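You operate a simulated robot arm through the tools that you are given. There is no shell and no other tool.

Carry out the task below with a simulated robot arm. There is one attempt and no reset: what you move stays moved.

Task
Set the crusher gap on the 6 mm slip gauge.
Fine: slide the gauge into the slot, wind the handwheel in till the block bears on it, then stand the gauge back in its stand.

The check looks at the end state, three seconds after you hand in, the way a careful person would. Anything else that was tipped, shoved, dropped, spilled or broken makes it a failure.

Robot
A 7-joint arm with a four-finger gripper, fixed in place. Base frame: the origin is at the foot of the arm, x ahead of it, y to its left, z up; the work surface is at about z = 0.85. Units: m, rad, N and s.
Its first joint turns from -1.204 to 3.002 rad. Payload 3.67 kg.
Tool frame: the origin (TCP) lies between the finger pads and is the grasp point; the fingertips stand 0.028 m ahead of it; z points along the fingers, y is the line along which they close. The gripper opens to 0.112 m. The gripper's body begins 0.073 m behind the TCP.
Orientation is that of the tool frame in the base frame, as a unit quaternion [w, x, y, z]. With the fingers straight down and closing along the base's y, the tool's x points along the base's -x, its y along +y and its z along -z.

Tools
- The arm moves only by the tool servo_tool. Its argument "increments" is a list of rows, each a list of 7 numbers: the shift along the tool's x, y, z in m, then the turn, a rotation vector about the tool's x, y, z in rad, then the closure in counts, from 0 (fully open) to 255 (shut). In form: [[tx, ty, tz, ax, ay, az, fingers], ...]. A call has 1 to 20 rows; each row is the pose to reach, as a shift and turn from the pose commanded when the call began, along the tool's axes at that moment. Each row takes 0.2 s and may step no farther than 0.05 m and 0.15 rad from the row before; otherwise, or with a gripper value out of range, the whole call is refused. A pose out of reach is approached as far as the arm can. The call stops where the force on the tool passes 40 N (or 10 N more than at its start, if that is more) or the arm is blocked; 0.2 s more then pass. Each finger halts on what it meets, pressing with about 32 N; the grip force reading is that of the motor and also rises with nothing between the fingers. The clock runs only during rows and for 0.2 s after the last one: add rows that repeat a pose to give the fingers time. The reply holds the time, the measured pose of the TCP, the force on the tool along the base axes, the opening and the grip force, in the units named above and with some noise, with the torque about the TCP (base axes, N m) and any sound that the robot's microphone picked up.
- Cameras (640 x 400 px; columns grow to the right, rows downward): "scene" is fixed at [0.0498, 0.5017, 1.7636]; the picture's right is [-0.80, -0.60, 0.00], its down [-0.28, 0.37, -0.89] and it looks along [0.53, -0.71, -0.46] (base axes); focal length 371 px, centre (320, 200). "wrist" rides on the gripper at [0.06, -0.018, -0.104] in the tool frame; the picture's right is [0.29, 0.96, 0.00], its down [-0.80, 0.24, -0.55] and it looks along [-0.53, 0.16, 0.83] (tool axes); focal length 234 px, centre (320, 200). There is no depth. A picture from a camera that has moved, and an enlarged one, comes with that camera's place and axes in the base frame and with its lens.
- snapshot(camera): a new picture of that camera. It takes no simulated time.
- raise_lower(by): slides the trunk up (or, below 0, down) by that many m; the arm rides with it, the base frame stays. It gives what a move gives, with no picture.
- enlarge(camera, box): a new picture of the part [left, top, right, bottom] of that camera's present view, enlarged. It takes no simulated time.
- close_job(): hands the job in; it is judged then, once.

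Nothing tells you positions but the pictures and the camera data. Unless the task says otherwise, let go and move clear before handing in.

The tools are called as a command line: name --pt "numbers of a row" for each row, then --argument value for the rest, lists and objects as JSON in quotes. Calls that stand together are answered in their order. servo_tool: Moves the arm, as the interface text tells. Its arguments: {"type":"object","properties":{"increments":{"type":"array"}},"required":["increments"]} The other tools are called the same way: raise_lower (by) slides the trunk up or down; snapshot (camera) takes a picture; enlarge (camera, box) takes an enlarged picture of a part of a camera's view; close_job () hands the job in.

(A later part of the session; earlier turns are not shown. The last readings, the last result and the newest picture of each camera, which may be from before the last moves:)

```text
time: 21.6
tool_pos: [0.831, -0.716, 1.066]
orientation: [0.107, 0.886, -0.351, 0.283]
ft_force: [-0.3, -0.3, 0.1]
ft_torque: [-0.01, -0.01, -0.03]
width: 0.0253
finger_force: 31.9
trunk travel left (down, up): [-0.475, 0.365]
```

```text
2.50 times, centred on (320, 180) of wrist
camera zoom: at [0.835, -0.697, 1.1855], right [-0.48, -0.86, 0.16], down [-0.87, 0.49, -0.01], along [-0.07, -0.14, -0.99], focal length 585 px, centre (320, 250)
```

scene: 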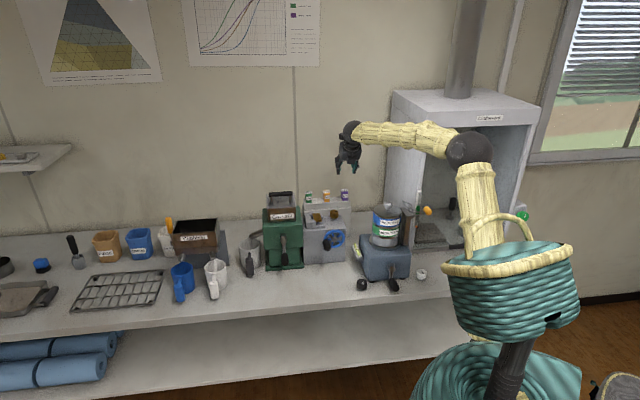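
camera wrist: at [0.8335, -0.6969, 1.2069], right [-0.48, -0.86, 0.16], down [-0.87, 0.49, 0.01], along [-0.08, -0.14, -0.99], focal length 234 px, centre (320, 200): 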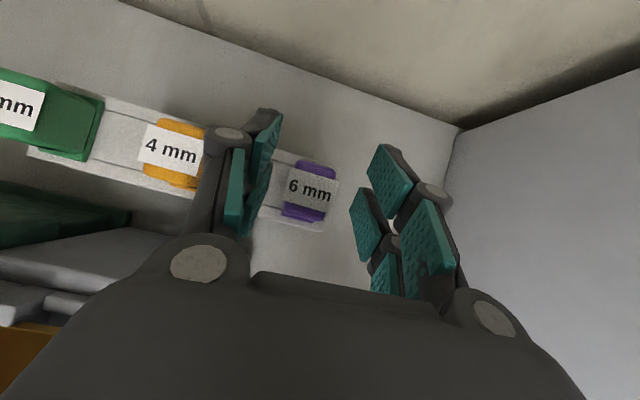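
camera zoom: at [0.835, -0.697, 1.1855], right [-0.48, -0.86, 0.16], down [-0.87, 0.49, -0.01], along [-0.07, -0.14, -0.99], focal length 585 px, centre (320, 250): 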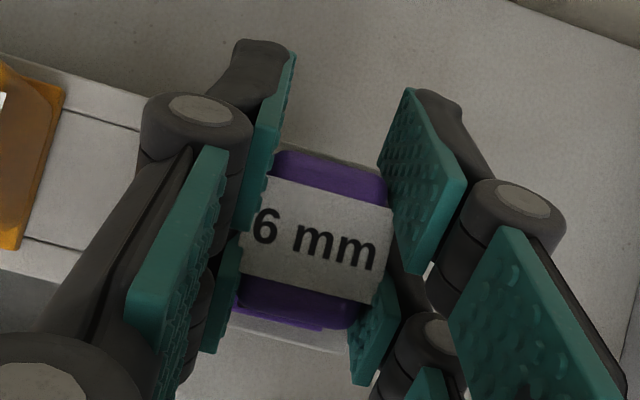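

Gripped at 25.3 mm with 32 N; this pose is recorded for the return. Now lifting straight up slowly by 80 mm.

servo_tool --pt "0.0058 -0.0001 -0.0082 0 0 0 255" --pt "0.0115 -0.0002 -0.0163 0 0 0 255" --pt "0.0173 -0.0003 -0.0245 0 0 0 255" --pt "0.0231 -0.0004 -0.0327 0 0 0 255" --pt "0.0288 -0.0005 -0.0408 0 0 0 255" --pt "0.0346 -0.0005 -0.049 0 0 0 255" --pt "0.0404 -0.0006 -0.0571 0 0 0 255" --pt "0.0461 -0.0007 -0.0653 0 0 0 255" --pt "0.0461 -0.0007 -0.0653 0 0 0 255"

enlarge --camera "scene" --box '[310, 145, 380, 220]'

snapshot --camera "wrist"

```text
time: 23.6
tool_pos: [0.8308, -0.7164, 1.1465]
orientation: [0.108, 0.886, -0.352, 0.283]
ft_force: [0.3, 0.8, 0.1]
ft_torque: [0.01, 0.01, 0.02]
width: 0.0251
finger_force: 32.0
trunk travel left (down, up): [-0.475, 0.365]
```

```text
5.33 times, centred on (345, 182) of scene
camera zoom: at [0.0498, 0.5017, 1.7636], right [-0.8, -0.6, 0.0], down [-0.28, 0.37, -0.89], along [0.53, -0.71, -0.46], focal length 1979 px, centre (187, 293)
```

zoom: 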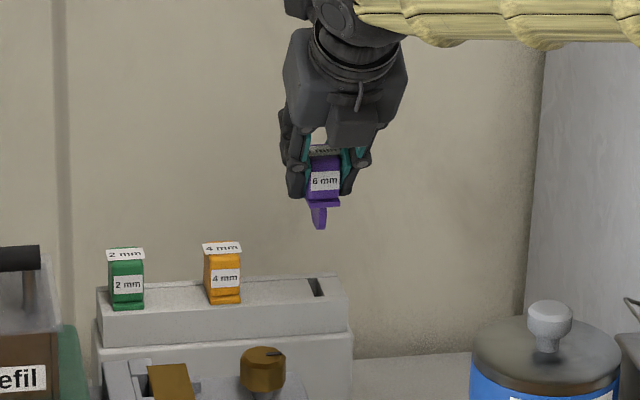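

```text
taken
camera wrist: at [0.8355, -0.6974, 1.2654], right [-0.48, -0.86, 0.16], down [-0.87, 0.49, -0.01], along [-0.07, -0.14, -0.99], focal length 234 px, centre (320, 200)
```

wrist: 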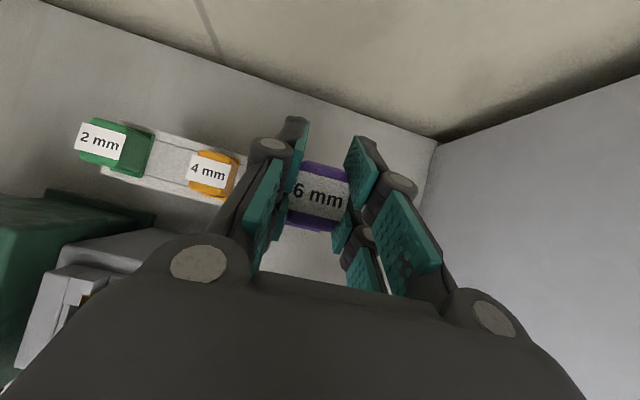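

The gauge is out with its blade hanging below, and the stand slot is visible. Zooming in on the blade and the stand slot.

enlarge --camera "scene" --box '[340, 160, 360, 180]'

enlarge --camera "scene" --box '[325, 190, 360, 212]'

```text
16.00 times, centred on (350, 170) of scene
camera zoom: at [0.0498, 0.5017, 1.7636], right [-0.8, -0.6, 0.0], down [-0.28, 0.37, -0.89], along [0.53, -0.71, -0.46], focal length 5936 px, centre (-160, 680)
```

zoom: 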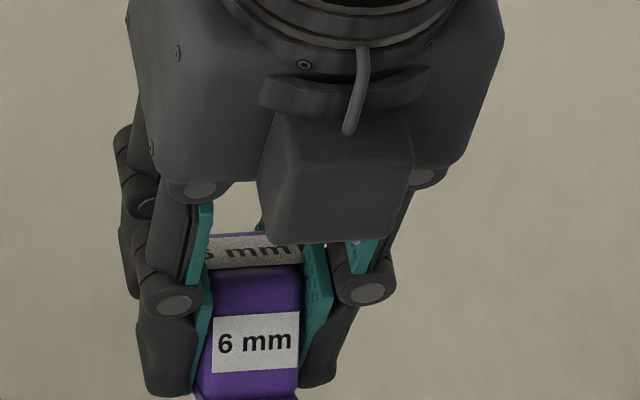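

```text
16.00 times, centred on (342, 201) of scene
camera zoom: at [0.0498, 0.5017, 1.7636], right [-0.8, -0.6, 0.0], down [-0.28, 0.37, -0.89], along [0.53, -0.71, -0.46], focal length 5936 px, centre (-40, 184)
```

zoom: 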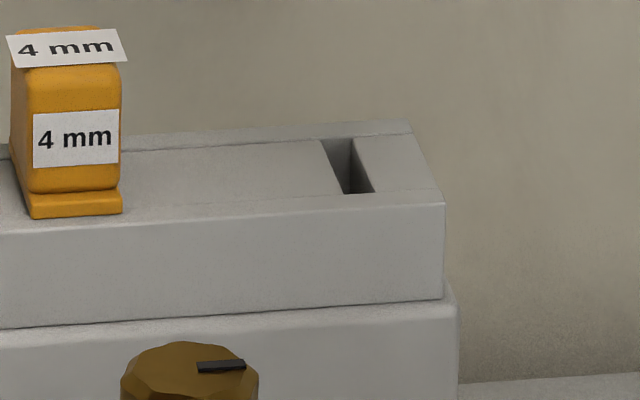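

enlarge --camera "scene" --box '[338, 168, 362, 192]'

enlarge --camera "wrist" --box '[270, 140, 370, 250]'

```text
16.00 times, centred on (350, 180) of scene
camera zoom: at [0.0498, 0.5017, 1.7636], right [-0.8, -0.6, 0.0], down [-0.28, 0.37, -0.89], along [0.53, -0.71, -0.46], focal length 5936 px, centre (-160, 520)
```

zoom: 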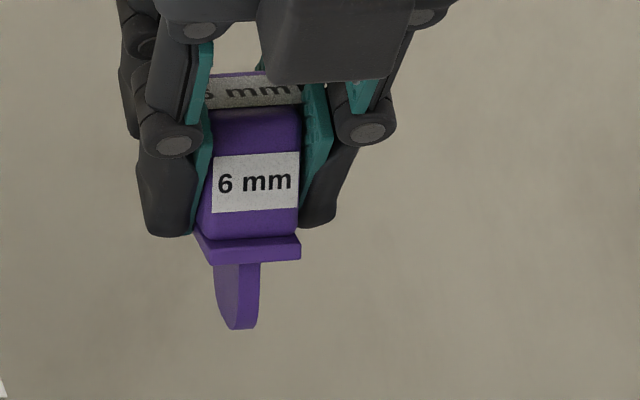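

```text
3.64 times, centred on (320, 195) of wrist
camera zoom: at [0.8355, -0.6974, 1.2654], right [-0.48, -0.86, 0.16], down [-0.87, 0.49, -0.01], along [-0.07, -0.14, -0.99], focal length 852 px, centre (320, 218)
```

zoom: 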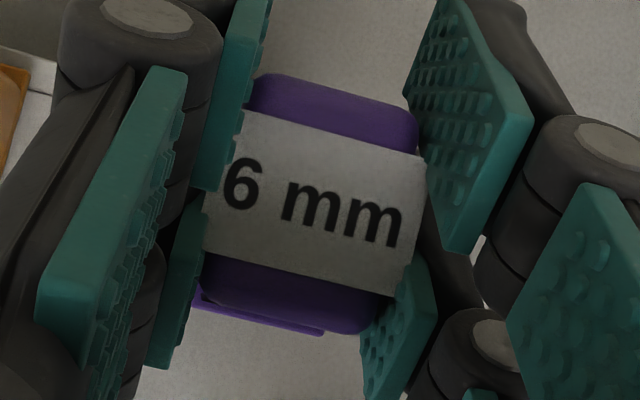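

enlarge --camera "scene" --box '[347, 180, 360, 191]'

```text
16.00 times, centred on (354, 186) of scene
camera zoom: at [0.0498, 0.5017, 1.7636], right [-0.8, -0.6, 0.0], down [-0.28, 0.37, -0.89], along [0.53, -0.71, -0.46], focal length 5936 px, centre (-216, 432)
```

zoom: 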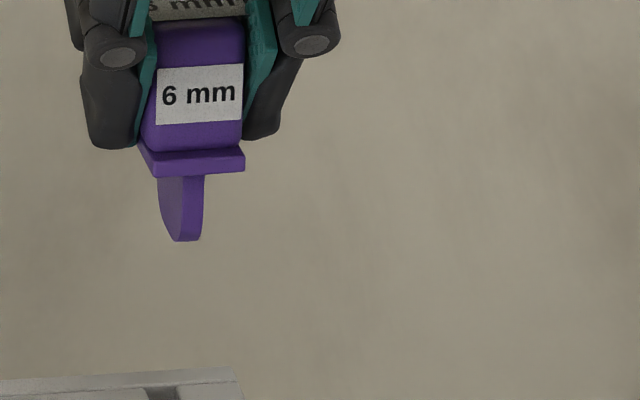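

Blade is ~6 mm thick (across the jaw direction), ~20 mm tall — same orientation as the slot, so no turning is needed. Now a max-zoom look at the jaw from the scene camera while the view is unobstructed.

enlarge --camera "scene" --box '[309, 205, 339, 230]'

enlarge --camera "scene" --box '[305, 200, 335, 220]'

```text
16.00 times, centred on (324, 218) of scene
camera zoom: at [0.0498, 0.5017, 1.7636], right [-0.8, -0.6, 0.0], down [-0.28, 0.37, -0.89], along [0.53, -0.71, -0.46], focal length 5936 px, centre (256, -80)
```

zoom: 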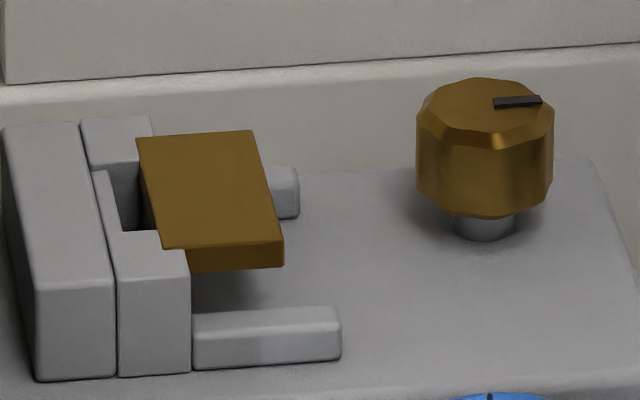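

```text
16.00 times, centred on (320, 210) of scene
camera zoom: at [0.0498, 0.5017, 1.7636], right [-0.8, -0.6, 0.0], down [-0.28, 0.37, -0.89], along [0.53, -0.71, -0.46], focal length 5936 px, centre (320, 40)
```

zoom: 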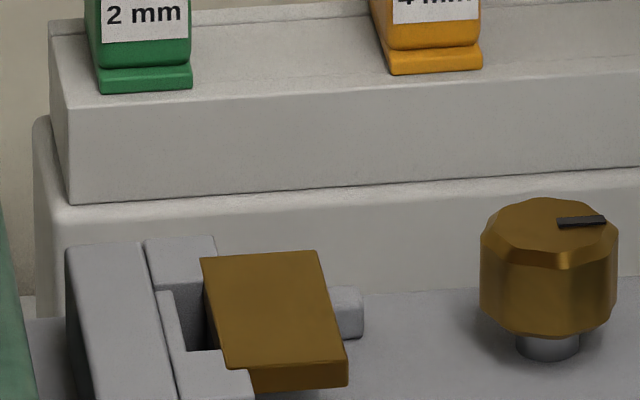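

Blade direction matches the slot, so I'll carry it (raised, pulled back first, then sideways) to hover above the slot at z≈1.165, and check alignment from both cameras.

servo_tool --pt "0.0115 -0.0002 -0.0164 0 0 0 255" --pt "-0.013 0 -0.0337 0 0 0 255" --pt "-0.0375 0.0002 -0.051 0 0 0 255" --pt "-0.062 0.0003 -0.0684 0 0 0 255" --pt "-0.0865 0.0005 -0.0857 0 0 0 255" --pt "-0.0916 -0.0326 -0.089 0 0 0 255" --pt "-0.0968 -0.0657 -0.0923 0 0 0 255" --pt "-0.1019 -0.0989 -0.0956 0 0 0 255" --pt "-0.1071 -0.132 -0.0989 0 0 0 255" --pt "-0.1122 -0.1651 -0.1022 0 0 0 255" --pt "-0.1122 -0.1651 -0.1022 0 0 0 255"

enlarge --camera "scene" --box '[300, 190, 340, 230]'

snapshot --camera "wrist"

```text
time: 26.0
tool_pos: [0.8341, -0.4919, 1.1668]
orientation: [0.108, 0.886, -0.352, 0.283]
ft_force: [0.1, 0.2, -1.0]
ft_torque: [0.04, -0.02, 0.03]
width: 0.0252
finger_force: 32.0
trunk travel left (down, up): [-0.475, 0.365]
```

```text
10.00 times, centred on (320, 210) of scene
camera zoom: at [0.0498, 0.5017, 1.7636], right [-0.8, -0.6, 0.0], down [-0.28, 0.37, -0.89], along [0.53, -0.71, -0.46], focal length 3710 px, centre (320, 100)
```

zoom: 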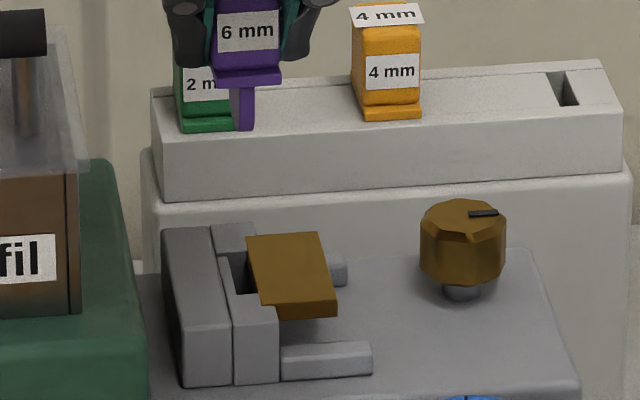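

```text
taken
camera wrist: at [0.8376, -0.4744, 1.2861], right [-0.48, -0.86, 0.16], down [-0.87, 0.49, -0.01], along [-0.07, -0.14, -0.99], focal length 234 px, centre (320, 200)
```

wrist: 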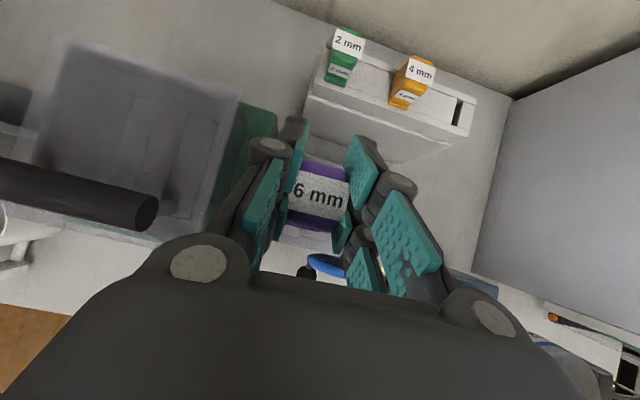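

enlarge --camera "scene" --box '[295, 193, 333, 218]'

enlarge --camera "wrist" --box '[260, 130, 380, 260]'

```text
16.00 times, centred on (314, 206) of scene
camera zoom: at [0.0498, 0.5017, 1.7636], right [-0.8, -0.6, 0.0], down [-0.28, 0.37, -0.89], along [0.53, -0.71, -0.46], focal length 5936 px, centre (416, 112)
```

zoom: 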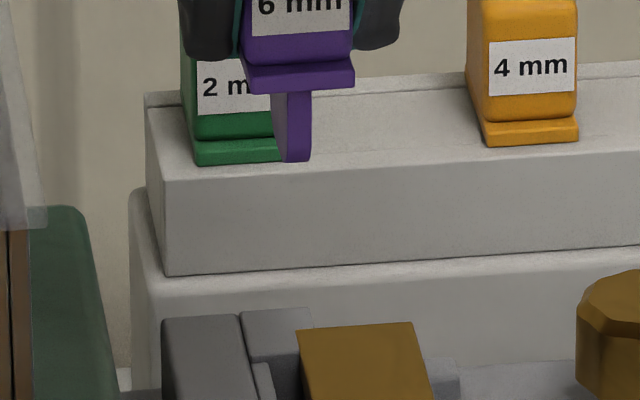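

```text
3.08 times, centred on (320, 195) of wrist
camera zoom: at [0.8376, -0.4744, 1.2861], right [-0.48, -0.86, 0.16], down [-0.87, 0.49, -0.01], along [-0.07, -0.14, -0.99], focal length 720 px, centre (320, 215)
```

zoom: 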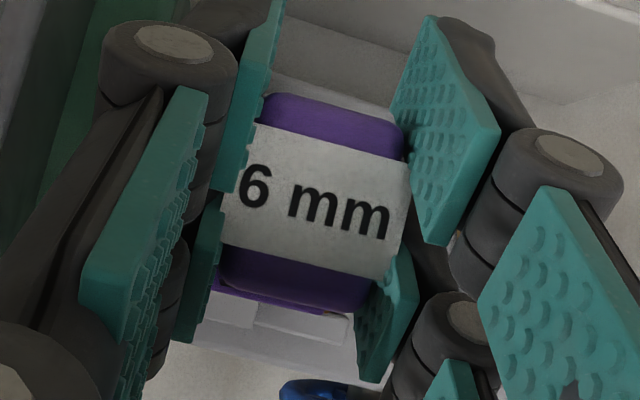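

Blade and slot look parallel and nearly aligned from the scene camera. I'll make a small correction (n +2.6 mm) and descend to just above the jaw, then check again.

servo_tool --pt "0.0021 0.0008 0.0015 0 0 0 255" --pt "-0.0079 0.0009 0.0156 0 0 0 255" --pt "-0.0178 0.0011 0.0298 0 0 0 255" --pt "-0.0278 0.0012 0.0439 0 0 0 255" --pt "-0.0278 0.0012 0.0439 0 0 0 255"

enlarge --camera "scene" --box '[300, 200, 340, 225]'

enlarge --camera "wrist" --box '[240, 120, 360, 260]'

```text
time: 27.2
tool_pos: [0.8351, -0.4945, 1.1145]
orientation: [0.108, 0.885, -0.352, 0.284]
ft_force: [-0.9, 0.3, -0.1]
ft_torque: [0.02, -0.01, 0.0]
width: 0.0251
finger_force: 32.4
trunk travel left (down, up): [-0.475, 0.365]
```

```text
16.00 times, centred on (320, 212) of scene
camera zoom: at [0.0498, 0.5017, 1.7636], right [-0.8, -0.6, 0.0], down [-0.28, 0.37, -0.89], along [0.53, -0.71, -0.46], focal length 5936 px, centre (320, 0)
```

zoom: 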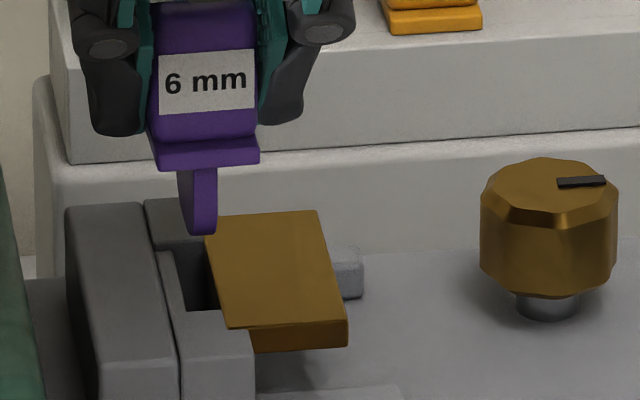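

```text
2.86 times, centred on (300, 190) of wrist
camera zoom: at [0.839, -0.4761, 1.2341], right [-0.48, -0.86, 0.16], down [-0.87, 0.49, -0.01], along [-0.07, -0.14, -0.99], focal length 669 px, centre (377, 229)
```

zoom: 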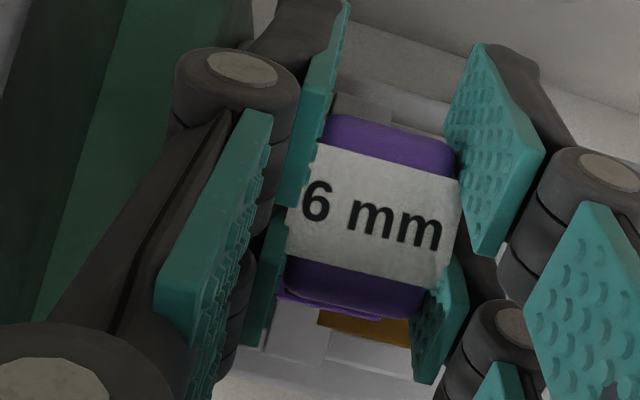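

The blade is centred over the slot within a fraction of a millimetre in the scene view. Descending slowly 24 mm and watching the force.

servo_tool --pt "-0.0024 -0.0003 0.0033 0 0 0 255" --pt "-0.0047 -0.0003 0.0067 0 0 0 255" --pt "-0.0071 -0.0003 0.01 0 0 0 255" --pt "-0.0094 -0.0003 0.0133 0 0 0 255" --pt "-0.0112 -0.0002 0.0158 0 0 0 255" --pt "-0.0126 -0.0002 0.0179 0 0 0 255" --pt "-0.0141 -0.0002 0.02 0 0 0 255" --pt "-0.0141 -0.0002 0.02 0 0 0 255"

enlarge --camera "scene" --box '[300, 200, 340, 225]'

```text
time: 29.0
tool_pos: [0.8359, -0.4941, 1.0891]
orientation: [0.108, 0.886, -0.351, 0.284]
ft_force: [0.4, 0.3, 0.2]
ft_torque: [0.01, 0.03, -0.03]
width: 0.0253
finger_force: 31.7
trunk travel left (down, up): [-0.475, 0.365]
```

```text
16.00 times, centred on (320, 212) of scene
camera zoom: at [0.0498, 0.5017, 1.7636], right [-0.8, -0.6, 0.0], down [-0.28, 0.37, -0.89], along [0.53, -0.71, -0.46], focal length 5936 px, centre (320, 0)
```

zoom: 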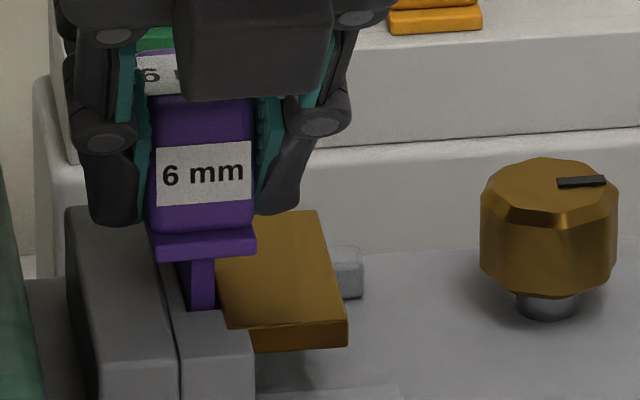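

The blade slid into the slot with no force. Continuing 10 mm further.

servo_tool --pt "-0.0015 0 0.0021 0 0 0 255" --pt "-0.0029 0 0.0041 0 0 0 255" --pt "-0.0044 0 0.0062 0 0 0 255" --pt "-0.0058 0 0.0082 0 0 0 255" --pt "-0.0058 0 0.0082 0 0 0 255"

enlarge --camera "scene" --box '[300, 200, 340, 225]'

```text
time: 30.2
tool_pos: [0.8354, -0.4943, 1.0793]
orientation: [0.108, 0.886, -0.352, 0.283]
ft_force: [-2.0, -2.6, 1.0]
ft_torque: [-0.14, 0.08, -0.01]
width: 0.0251
finger_force: 31.4
trunk travel left (down, up): [-0.475, 0.365]
```

```text
16.00 times, centred on (320, 212) of scene
camera zoom: at [0.0498, 0.5017, 1.7636], right [-0.8, -0.6, 0.0], down [-0.28, 0.37, -0.89], along [0.53, -0.71, -0.46], focal length 5936 px, centre (320, 0)
```

zoom: 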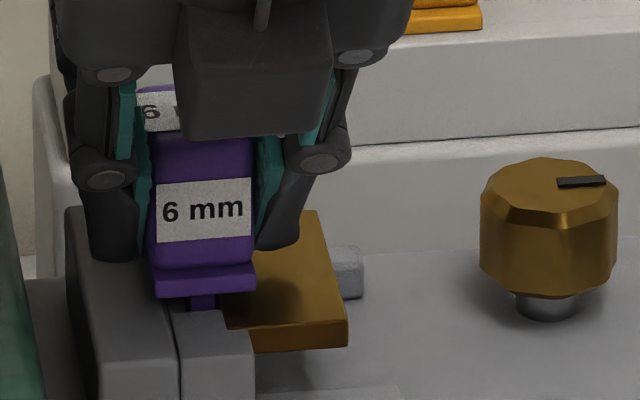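

A light 3 N sideways touch from the jaw side. I'll shift 0.6 mm away from it and descend a further 3 mm.

servo_tool --pt "0 0.0006 0 0 0 0 255" --pt "-0.0006 0.0006 0.0008 0 0 0 255" --pt "-0.0012 0.0006 0.0016 0 0 0 255" --pt "-0.0017 0.0006 0.0025 0 0 0 255" --pt "-0.0017 0.0006 0.0025 0 0 0 255"

enlarge --camera "scene" --box '[300, 200, 340, 225]'

```text
time: 31.4
tool_pos: [0.8354, -0.4943, 1.0756]
orientation: [0.107, 0.886, -0.352, 0.283]
ft_force: [-0.6, -0.4, -0.8]
ft_torque: [-0.01, 0.05, 0.0]
width: 0.025
finger_force: 32.4
trunk travel left (down, up): [-0.475, 0.365]
```

```text
16.00 times, centred on (320, 212) of scene
camera zoom: at [0.0498, 0.5017, 1.7636], right [-0.8, -0.6, 0.0], down [-0.28, 0.37, -0.89], along [0.53, -0.71, -0.46], focal length 5936 px, centre (320, 0)
```

zoom: 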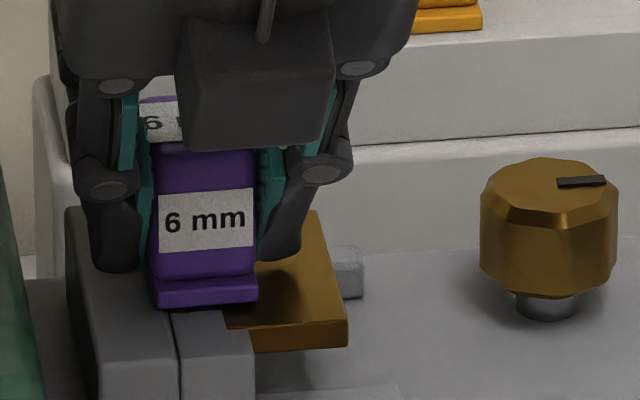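

Force is back to zero; the flange is almost at the jaw top. Another 2 mm in small steps.

servo_tool --pt "-0.0004 0 0.0006 0 0 0 255" --pt "-0.0008 0 0.0011 0 0 0 255" --pt "-0.0012 0 0.0016 0 0 0 255" --pt "-0.0012 0 0.0016 0 0 0 255"

enlarge --camera "scene" --box '[300, 200, 340, 225]'

```text
time: 32.4
tool_pos: [0.8349, -0.4944, 1.0745]
orientation: [0.108, 0.886, -0.352, 0.283]
ft_force: [0.7, -0.3, -0.1]
ft_torque: [-0.01, 0.04, -0.01]
width: 0.0251
finger_force: 31.6
trunk travel left (down, up): [-0.475, 0.365]
```

```text
16.00 times, centred on (320, 212) of scene
camera zoom: at [0.0498, 0.5017, 1.7636], right [-0.8, -0.6, 0.0], down [-0.28, 0.37, -0.89], along [0.53, -0.71, -0.46], focal length 5936 px, centre (320, 0)
```

zoom: 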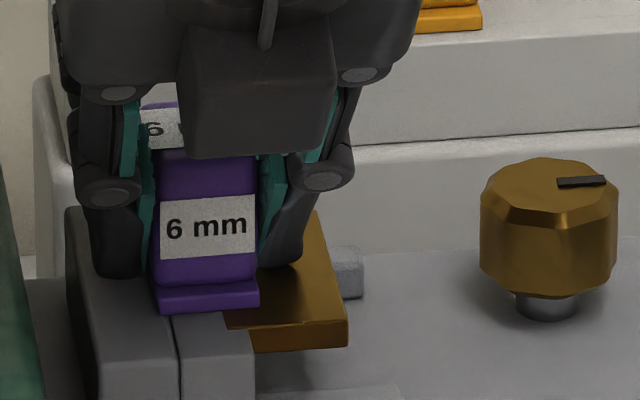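

servo_tool --pt "-0.0004 0 0.0006 0 0 0 255" --pt "-0.0008 0 0.0011 0 0 0 255" --pt "-0.0008 0 0.0011 0 0 0 255"

servo_tool --pt "-0.0004 0 0.0006 0 0 0 255" --pt "-0.0008 0 0.0011 0 0 0 255" --pt "-0.0008 0 0.0011 0 0 0 255"

enlarge --camera "scene" --box '[300, 200, 340, 225]'

```text
time: 33.2
tool_pos: [0.8337, -0.4946, 1.0738]
orientation: [0.108, 0.885, -0.352, 0.284]
ft_force: [3.2, -2.8, 9.2]
ft_torque: [-0.01, 0.03, 0.0]
width: 0.0252
finger_force: 32.1
trunk travel left (down, up): [-0.475, 0.365]
```

```text
time: 34.0
tool_pos: [0.8347, -0.4941, 1.0742]
orientation: [0.107, 0.885, -0.351, 0.285]
ft_force: [9.0, -5.6, 25.0]
ft_torque: [0.14, -0.17, -0.11]
width: 0.025
finger_force: 32.4
trunk travel left (down, up): [-0.475, 0.365]
```

```text
16.00 times, centred on (320, 212) of scene
camera zoom: at [0.0498, 0.5017, 1.7636], right [-0.8, -0.6, 0.0], down [-0.28, 0.37, -0.89], along [0.53, -0.71, -0.46], focal length 5936 px, centre (320, 0)
```

zoom: 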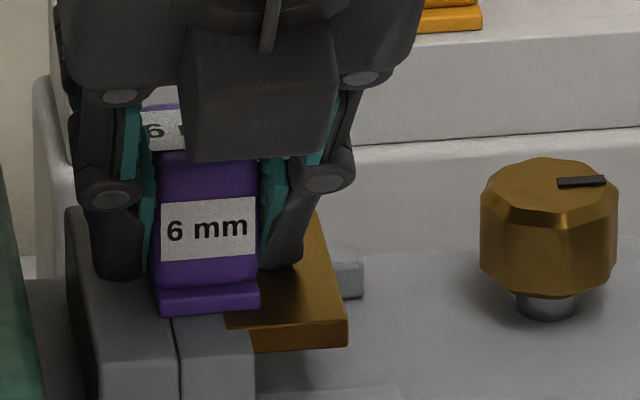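

Seated: vertical force rises at TCP z≈1.074. I'll relieve the press by 2 mm, then open the fingers slightly.

servo_tool --pt "0.0006 0 -0.0008 0 0 0 255" --pt "0.0012 0 -0.0016 0 0 0 255" --pt "0.0012 0 -0.0016 0 0 0 255"

servo_tool --pt "0 0 0 0 0 0 170" --pt "0 0 0 0 0 0 170"

enlarge --camera "scene" --box '[300, 200, 340, 225]'

enlarge --camera "wrist" --box '[240, 120, 380, 260]'

```text
time: 34.8
tool_pos: [0.8342, -0.4939, 1.0749]
orientation: [0.108, 0.886, -0.351, 0.282]
ft_force: [4.6, -2.2, 18.1]
ft_torque: [0.1, -0.26, -0.04]
width: 0.0249
finger_force: 31.9
trunk travel left (down, up): [-0.475, 0.365]
```

```text
time: 35.4
tool_pos: [0.8342, -0.4946, 1.0731]
orientation: [0.108, 0.886, -0.352, 0.283]
ft_force: [1.1, -1.4, 7.1]
ft_torque: [0.06, -0.13, -0.06]
width: 0.0394
finger_force: 0.0
trunk travel left (down, up): [-0.475, 0.365]
```

```text
16.00 times, centred on (320, 212) of scene
camera zoom: at [0.0498, 0.5017, 1.7636], right [-0.8, -0.6, 0.0], down [-0.28, 0.37, -0.89], along [0.53, -0.71, -0.46], focal length 5936 px, centre (320, 0)
```

zoom: 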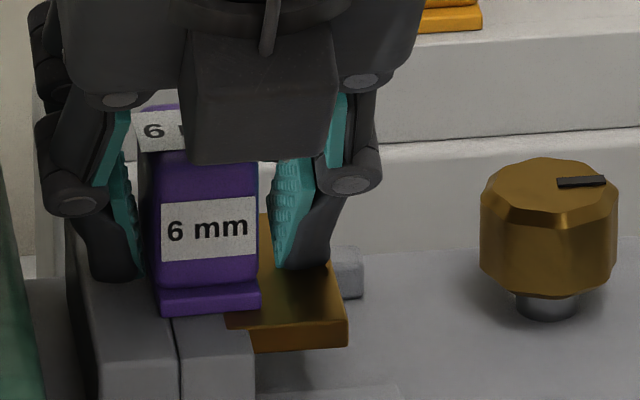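

```text
2.86 times, centred on (310, 190) of wrist
camera zoom: at [0.8387, -0.476, 1.1929], right [-0.48, -0.86, 0.16], down [-0.87, 0.49, -0.01], along [-0.07, -0.14, -0.99], focal length 669 px, centre (349, 229)
```

zoom: 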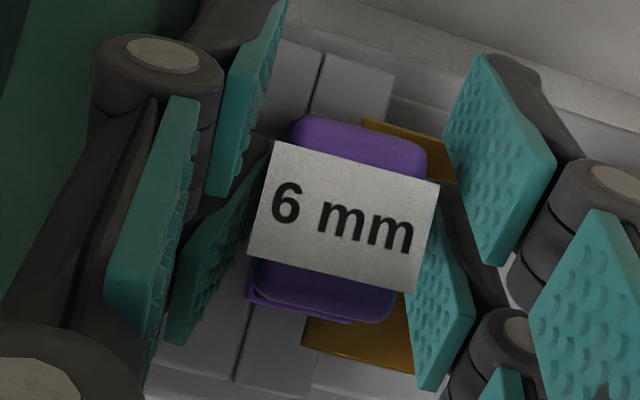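

Gauge is released and seated. Raising straight up clear of it.

servo_tool --pt "0.0058 -0.0001 -0.0082 0 0 0 170" --pt "0.0173 -0.0002 -0.0245 0 0 0 170" --pt "0.0317 -0.0004 -0.045 0 0 0 170" --pt "0.0461 -0.0006 -0.0654 0 0 0 170" --pt "0.0635 -0.0009 -0.09 0 0 0 170" --pt "0.0635 -0.0009 -0.09 0 0 0 170"

enlarge --camera "scene" --box '[300, 195, 340, 220]'

snapshot --camera "wrist"

```text
time: 36.8
tool_pos: [0.8355, -0.4949, 1.1831]
orientation: [0.108, 0.886, -0.351, 0.283]
ft_force: [0.7, 1.2, 0.5]
ft_torque: [-0.01, 0.0, -0.02]
width: 0.0373
finger_force: 0.0
trunk travel left (down, up): [-0.475, 0.365]
```

```text
16.00 times, centred on (320, 208) of scene
camera zoom: at [0.0498, 0.5017, 1.7636], right [-0.8, -0.6, 0.0], down [-0.28, 0.37, -0.89], along [0.53, -0.71, -0.46], focal length 5936 px, centre (320, 80)
```

zoom: 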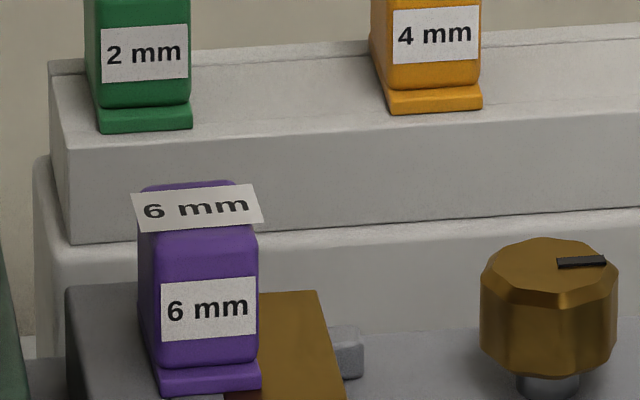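

```text
taken
camera wrist: at [0.8396, -0.4758, 1.3027], right [-0.48, -0.86, 0.16], down [-0.87, 0.49, -0.01], along [-0.07, -0.14, -0.99], focal length 234 px, centre (320, 200)
```

wrist: 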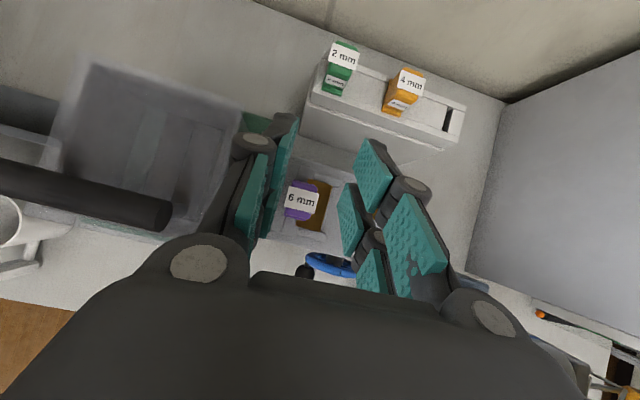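

The gauge stands seated in the slot. Next the handwheel: its hub is near (0.723, -0.486, 0.971) and its crank handle at 9 o'clock, sticking out toward the robot near (0.72, -0.43, 0.969). I'll bring the tool upright above the handle.

servo_tool --pt "-0.0021 0.0 -0.036 0 -0.12 0 170" --pt "-0.0226 0.0087 -0.054 0 -0.24 0 170" --pt "-0.0428 0.0175 -0.072 0 -0.36 0 150" --pt "-0.063 0.0263 -0.09 0 -0.49 0 130" --pt "-0.0831 0.0351 -0.1081 0 -0.613 0 118" --pt "-0.0831 0.0351 -0.1081 0 -0.613 0 118"

snapshot --camera "wrist"

snapshot --camera "scene"

```text
time: 38.2
tool_pos: [0.7159, -0.4303, 1.2238]
orientation: [-0.004, 0.93, -0.366, 0.002]
ft_force: [0.4, 0.5, 1.3]
ft_torque: [0.0, -0.01, -0.02]
width: 0.0601
finger_force: 0.0
trunk travel left (down, up): [-0.475, 0.365]
```

```text
taken
camera wrist: at [0.7713, -0.4609, 1.3284], right [-0.44, -0.9, -0.01], down [-0.75, 0.37, 0.55], along [-0.49, 0.25, -0.83], focal length 234 px, centre (320, 200)
```

wrist: 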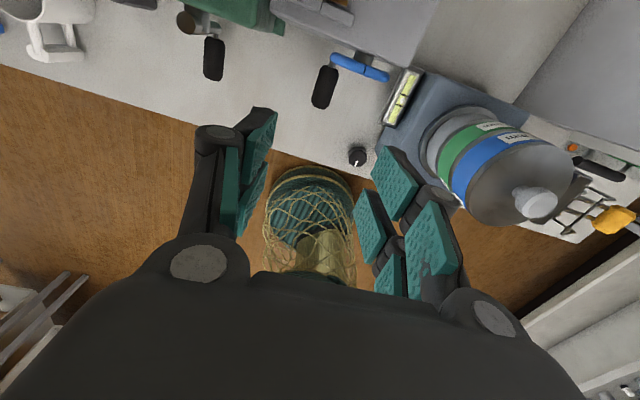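

```text
taken
```

scene: 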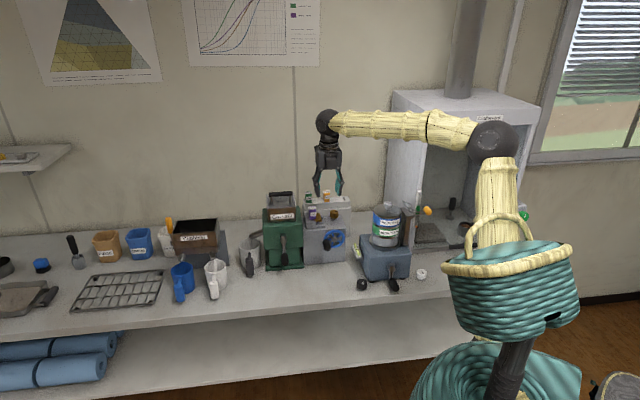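

enlarge --camera "wrist" --box '[270, 20, 430, 140]'

enlarge --camera "scene" --box '[305, 215, 365, 265]'

enlarge --camera "scene" --box '[305, 200, 345, 225]'

```text
3.33 times, centred on (350, 80) of wrist
camera zoom: at [0.7713, -0.4609, 1.3284], right [-0.44, -0.9, -0.01], down [-0.75, 0.37, 0.55], along [-0.49, 0.25, -0.83], focal length 781 px, centre (220, 600)
```

zoom: 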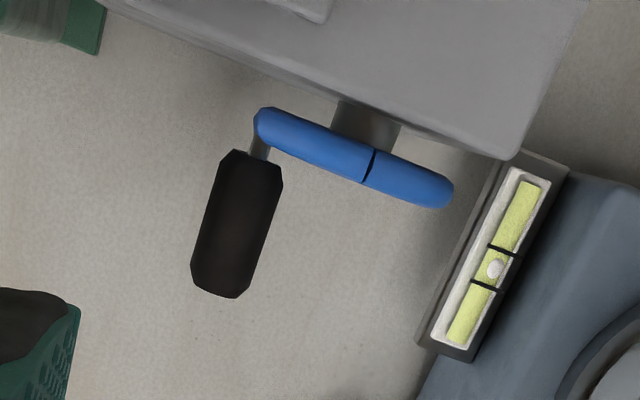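

```text
8.00 times, centred on (335, 240) of scene
camera zoom: at [0.0498, 0.5017, 1.7636], right [-0.8, -0.6, 0.0], down [-0.28, 0.37, -0.89], along [0.53, -0.71, -0.46], focal length 2968 px, centre (200, -120)
```

zoom: 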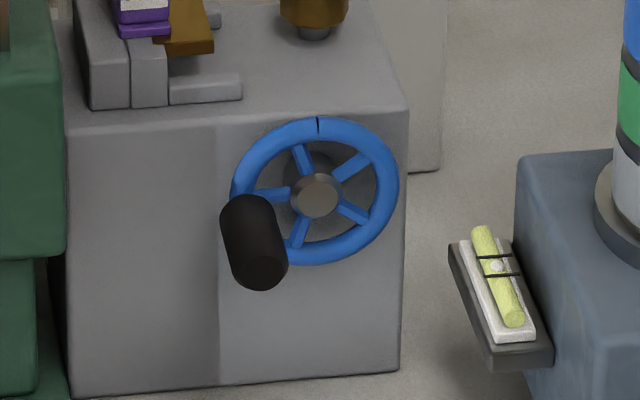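

```text
16.00 times, centred on (325, 212) of scene
camera zoom: at [0.0498, 0.5017, 1.7636], right [-0.8, -0.6, 0.0], down [-0.28, 0.37, -0.89], along [0.53, -0.71, -0.46], focal length 5936 px, centre (240, 0)
```

zoom: 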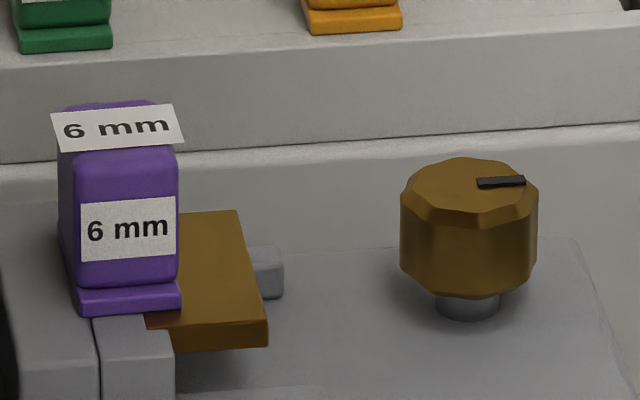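

The block's front-right corner is at px x=268 in that 16× view — my reference for block motion — and the wheel's notch is at 12 o'clock. Now descending over the handle with the fingers 60 mm open.

servo_tool --pt "0.006 0.003 0.035 0 0 0 118" --pt "0.006 0.0033 0.08 0 0 0 118" --pt "0.006 0.0037 0.125 0 0 0 118" --pt "0.006 0.004 0.165 0 0 0 118" --pt "0.006 0.0042 0.194 0 0 0 118" --pt "0.006 0.0042 0.194 0 0 0 118"

snapshot --camera "wrist"

enlarge --camera "scene" --box '[295, 195, 375, 265]'

```text
time: 39.6
tool_pos: [0.7195, -0.4374, 1.0299]
orientation: [-0.003, 0.93, -0.368, 0.003]
ft_force: [0.2, 0.0, 0.1]
ft_torque: [-0.02, 0.0, 0.02]
width: 0.06
finger_force: 0.0
trunk travel left (down, up): [-0.475, 0.365]
```

```text
taken
camera wrist: at [0.7758, -0.4668, 1.134], right [-0.44, -0.9, -0.01], down [-0.75, 0.37, 0.55], along [-0.49, 0.25, -0.84], focal length 234 px, centre (320, 200)
```

wrist: 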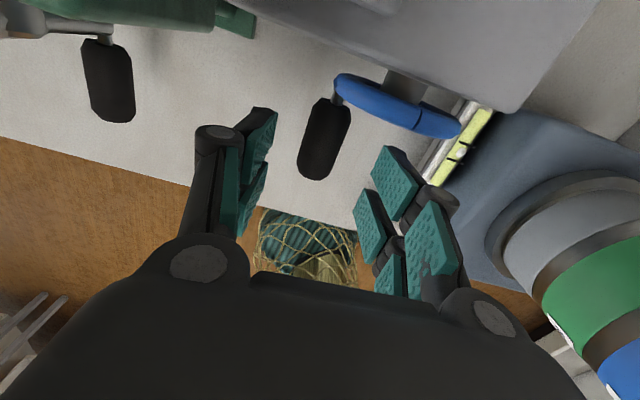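

```text
5.71 times, centred on (335, 230) of scene
camera zoom: at [0.0498, 0.5017, 1.7636], right [-0.8, -0.6, 0.0], down [-0.28, 0.37, -0.89], along [0.53, -0.71, -0.46], focal length 2120 px, centre (234, 29)
```

zoom: 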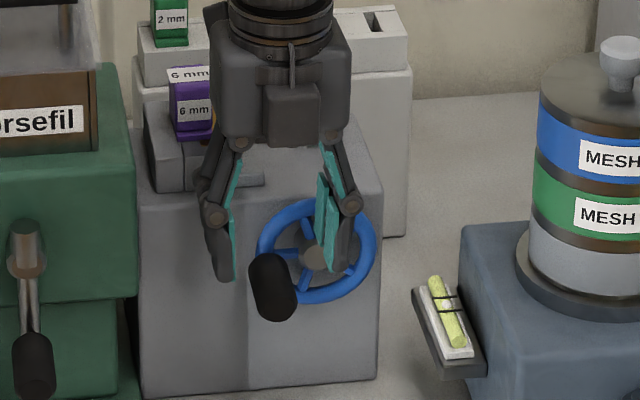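

The handle lies between the open fingers. Descending the last 36 mm with a 1.5 mm side correction.

servo_tool --pt "0 0.0015 0.012 0 0 0 118" --pt "0 0.0017 0.024 0 0 0 118" --pt "0 0.0018 0.036 0 0 0 118" --pt "0 0.0018 0.036 0 0 0 118"

snapshot --camera "wrist"

enlarge --camera "scene" --box '[295, 195, 375, 265]'

```text
time: 40.6
tool_pos: [0.7176, -0.4388, 0.9948]
orientation: [-0.003, 0.93, -0.368, 0.003]
ft_force: [-0.7, 1.1, 0.5]
ft_torque: [0.01, 0.01, 0.03]
width: 0.0603
finger_force: 0.1
trunk travel left (down, up): [-0.475, 0.365]
```

```text
taken
camera wrist: at [0.7741, -0.4688, 1.0985], right [-0.44, -0.9, -0.01], down [-0.75, 0.37, 0.55], along [-0.49, 0.25, -0.84], focal length 234 px, centre (320, 200)
```

wrist: 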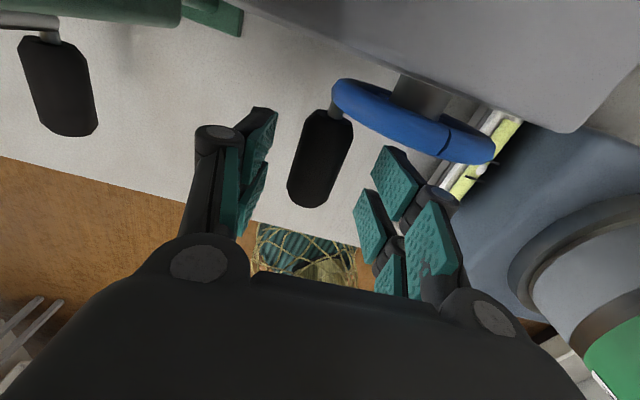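

```text
5.71 times, centred on (335, 230) of scene
camera zoom: at [0.0498, 0.5017, 1.7636], right [-0.8, -0.6, 0.0], down [-0.28, 0.37, -0.89], along [0.53, -0.71, -0.46], focal length 2120 px, centre (234, 29)
```

zoom: 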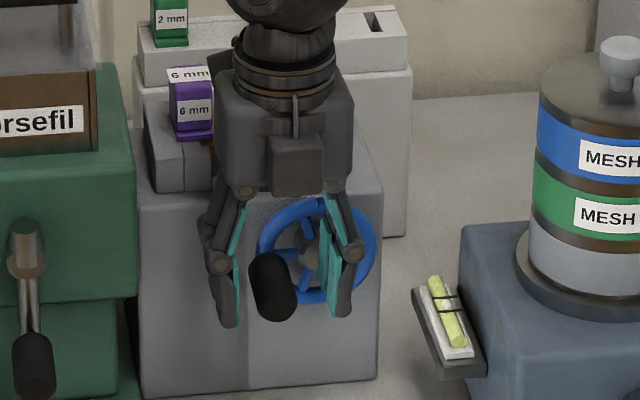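

Straddling the handle well. Closing gently in steps.

servo_tool --pt "0 0 0 0 0 0 150" --pt "0 0 0 0 0 0 175" --pt "0 0 0 0 0 0 190" --pt "0 0 0 0 0 0 190"

snapshot --camera "wrist"

```text
time: 41.6
tool_pos: [0.7198, -0.4382, 0.9948]
orientation: [-0.003, 0.93, -0.367, 0.003]
ft_force: [3.6, 4.5, -0.7]
ft_torque: [0.05, -0.11, -0.04]
width: 0.0311
finger_force: 2.1
trunk travel left (down, up): [-0.475, 0.365]
```

```text
taken
camera wrist: at [0.7748, -0.4683, 1.0984], right [-0.44, -0.9, -0.01], down [-0.75, 0.37, 0.55], along [-0.49, 0.25, -0.84], focal length 234 px, centre (320, 200)
```

wrist: 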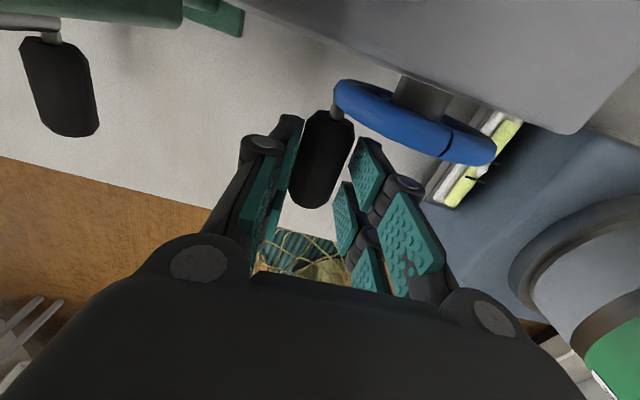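

The left finger touched first; I'll shift 2 mm to centre and close a bit more.

servo_tool --pt "0 -0.001 0 0 0 0 190" --pt "0 -0.002 0 0 0 0 195" --pt "0 -0.002 0 0 0 0 200" --pt "0 -0.002 0 0 0 0 200"

enlarge --camera "wrist" --box '[240, 60, 420, 230]'

```text
time: 42.6
tool_pos: [0.7197, -0.4381, 0.994]
orientation: [-0.003, 0.93, -0.367, 0.002]
ft_force: [7.3, 2.0, 0.0]
ft_torque: [0.02, -0.14, -0.16]
width: 0.0282
finger_force: 3.9
trunk travel left (down, up): [-0.475, 0.365]
```

```text
2.35 times, centred on (330, 145) of wrist
camera zoom: at [0.7759, -0.4671, 1.0979], right [-0.44, -0.9, -0.01], down [-0.75, 0.37, 0.55], along [-0.49, 0.25, -0.84], focal length 551 px, centre (296, 329)
```

zoom: 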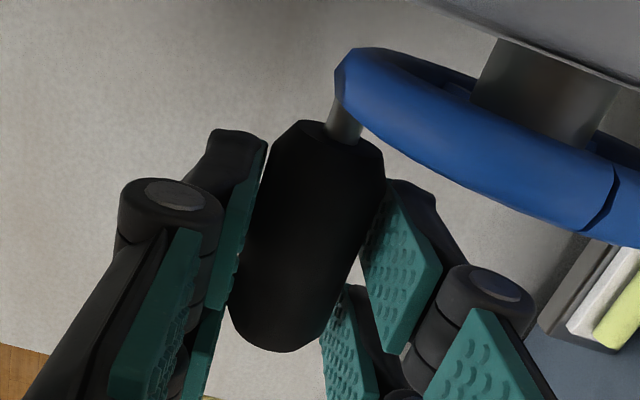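

servo_tool --pt "0 -0.001 0 0 0 0 200" --pt "0 -0.002 0 0 0 0 200" --pt "0 -0.002 0 0 0 0 205" --pt "0 -0.002 0 0 0 0 205"

enlarge --camera "scene" --box '[295, 195, 375, 265]'

```text
time: 43.6
tool_pos: [0.7206, -0.4371, 0.9932]
orientation: [-0.002, 0.93, -0.368, 0.001]
ft_force: [0.2, -0.1, -0.8]
ft_torque: [0.29, 0.3, -1.93]
width: 0.0261
finger_force: 45.2
trunk travel left (down, up): [-0.475, 0.365]
```

```text
5.71 times, centred on (335, 230) of scene
camera zoom: at [0.0498, 0.5017, 1.7636], right [-0.8, -0.6, 0.0], down [-0.28, 0.37, -0.89], along [0.53, -0.71, -0.46], focal length 2120 px, centre (234, 29)
```

zoom: 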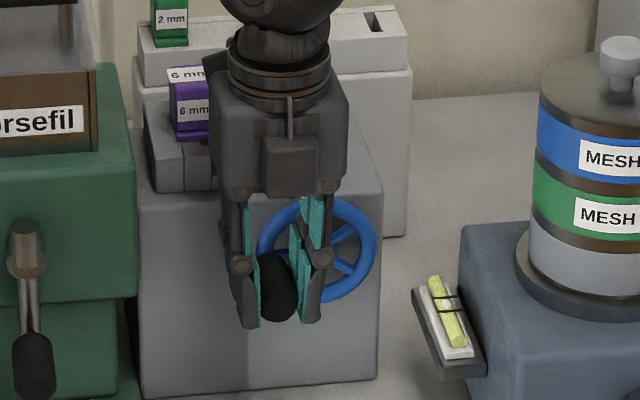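

Gripped, with a small yaw mismatch (torque about z). I'll rotate 0.03 rad to match the handle's direction and ease the grip.

servo_tool --pt "0 0 0 0 0 0.015 200" --pt "0 0 0 0 0 0.03 197" --pt "0 0 0 0 0 0.03 197"

```text
time: 44.4
tool_pos: [0.7208, -0.4358, 0.9934]
orientation: [-0.004, 0.924, -0.382, 0.002]
ft_force: [-0.6, -2.5, -0.9]
ft_torque: [-0.06, 0.03, -0.02]
width: 0.0261
finger_force: 0.6
trunk travel left (down, up): [-0.475, 0.365]
```

Aligned with a light grip. Now I'll try turning clockwise (handle up from 9 o'clock) by 30° along the arc, with a moderate grip, and check force and block motion.

servo_tool --pt "0 0 0 0 0 0 200" --pt "0 0.0001 -0.003 0 0 0 200" --pt "0 0.0005 -0.0059 0 0 0 200" --pt "0 0.0012 -0.0088 0 0 0 200" --pt "0 0.002 -0.0116 0 0 0 200" --pt "0 0.0032 -0.0144 0 0 0 200" --pt "0 0.0046 -0.017 0 0 0 200" --pt "0 0.0046 -0.017 0 0 0 200"

snapshot --camera "wrist"

enlarge --camera "scene" --box '[295, 195, 375, 265]'

```text
time: 46.2
tool_pos: [0.7179, -0.438, 1.0112]
orientation: [-0.003, 0.925, -0.381, 0.002]
ft_force: [1.3, -0.8, 0.6]
ft_torque: [0.15, 0.11, -0.63]
width: 0.0256
finger_force: 44.5
trunk travel left (down, up): [-0.475, 0.365]
```

```text
taken
camera wrist: at [0.7726, -0.4704, 1.1154], right [-0.47, -0.88, -0.01], down [-0.74, 0.39, 0.55], along [-0.48, 0.26, -0.84], focal length 234 px, centre (320, 200)
```

wrist: 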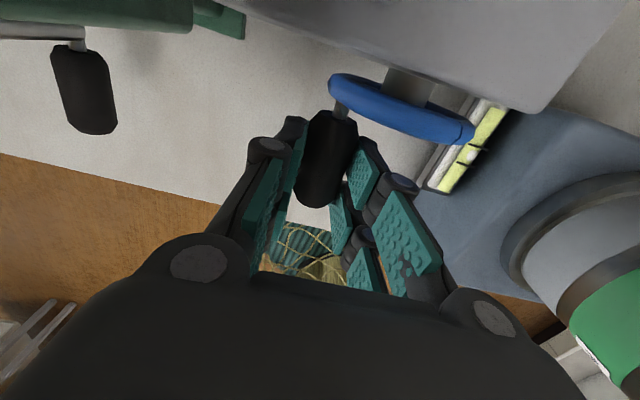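

```text
5.71 times, centred on (335, 230) of scene
camera zoom: at [0.0498, 0.5017, 1.7636], right [-0.8, -0.6, 0.0], down [-0.28, 0.37, -0.89], along [0.53, -0.71, -0.46], focal length 2120 px, centre (234, 29)
```

zoom: 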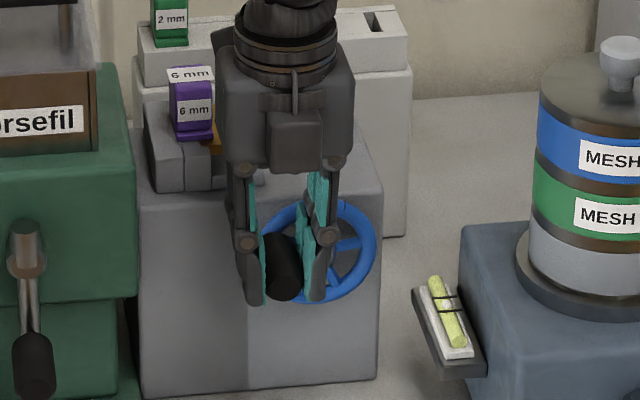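

The wheel turns easily. Zooming in to see whether the block moved.

enlarge --camera "scene" --box '[305, 200, 345, 225]'

```text
16.00 times, centred on (325, 212) of scene
camera zoom: at [0.0498, 0.5017, 1.7636], right [-0.8, -0.6, 0.0], down [-0.28, 0.37, -0.89], along [0.53, -0.71, -0.46], focal length 5936 px, centre (240, 0)
```

zoom: 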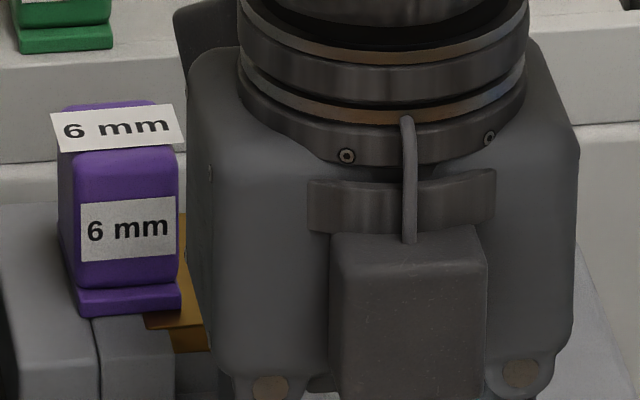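

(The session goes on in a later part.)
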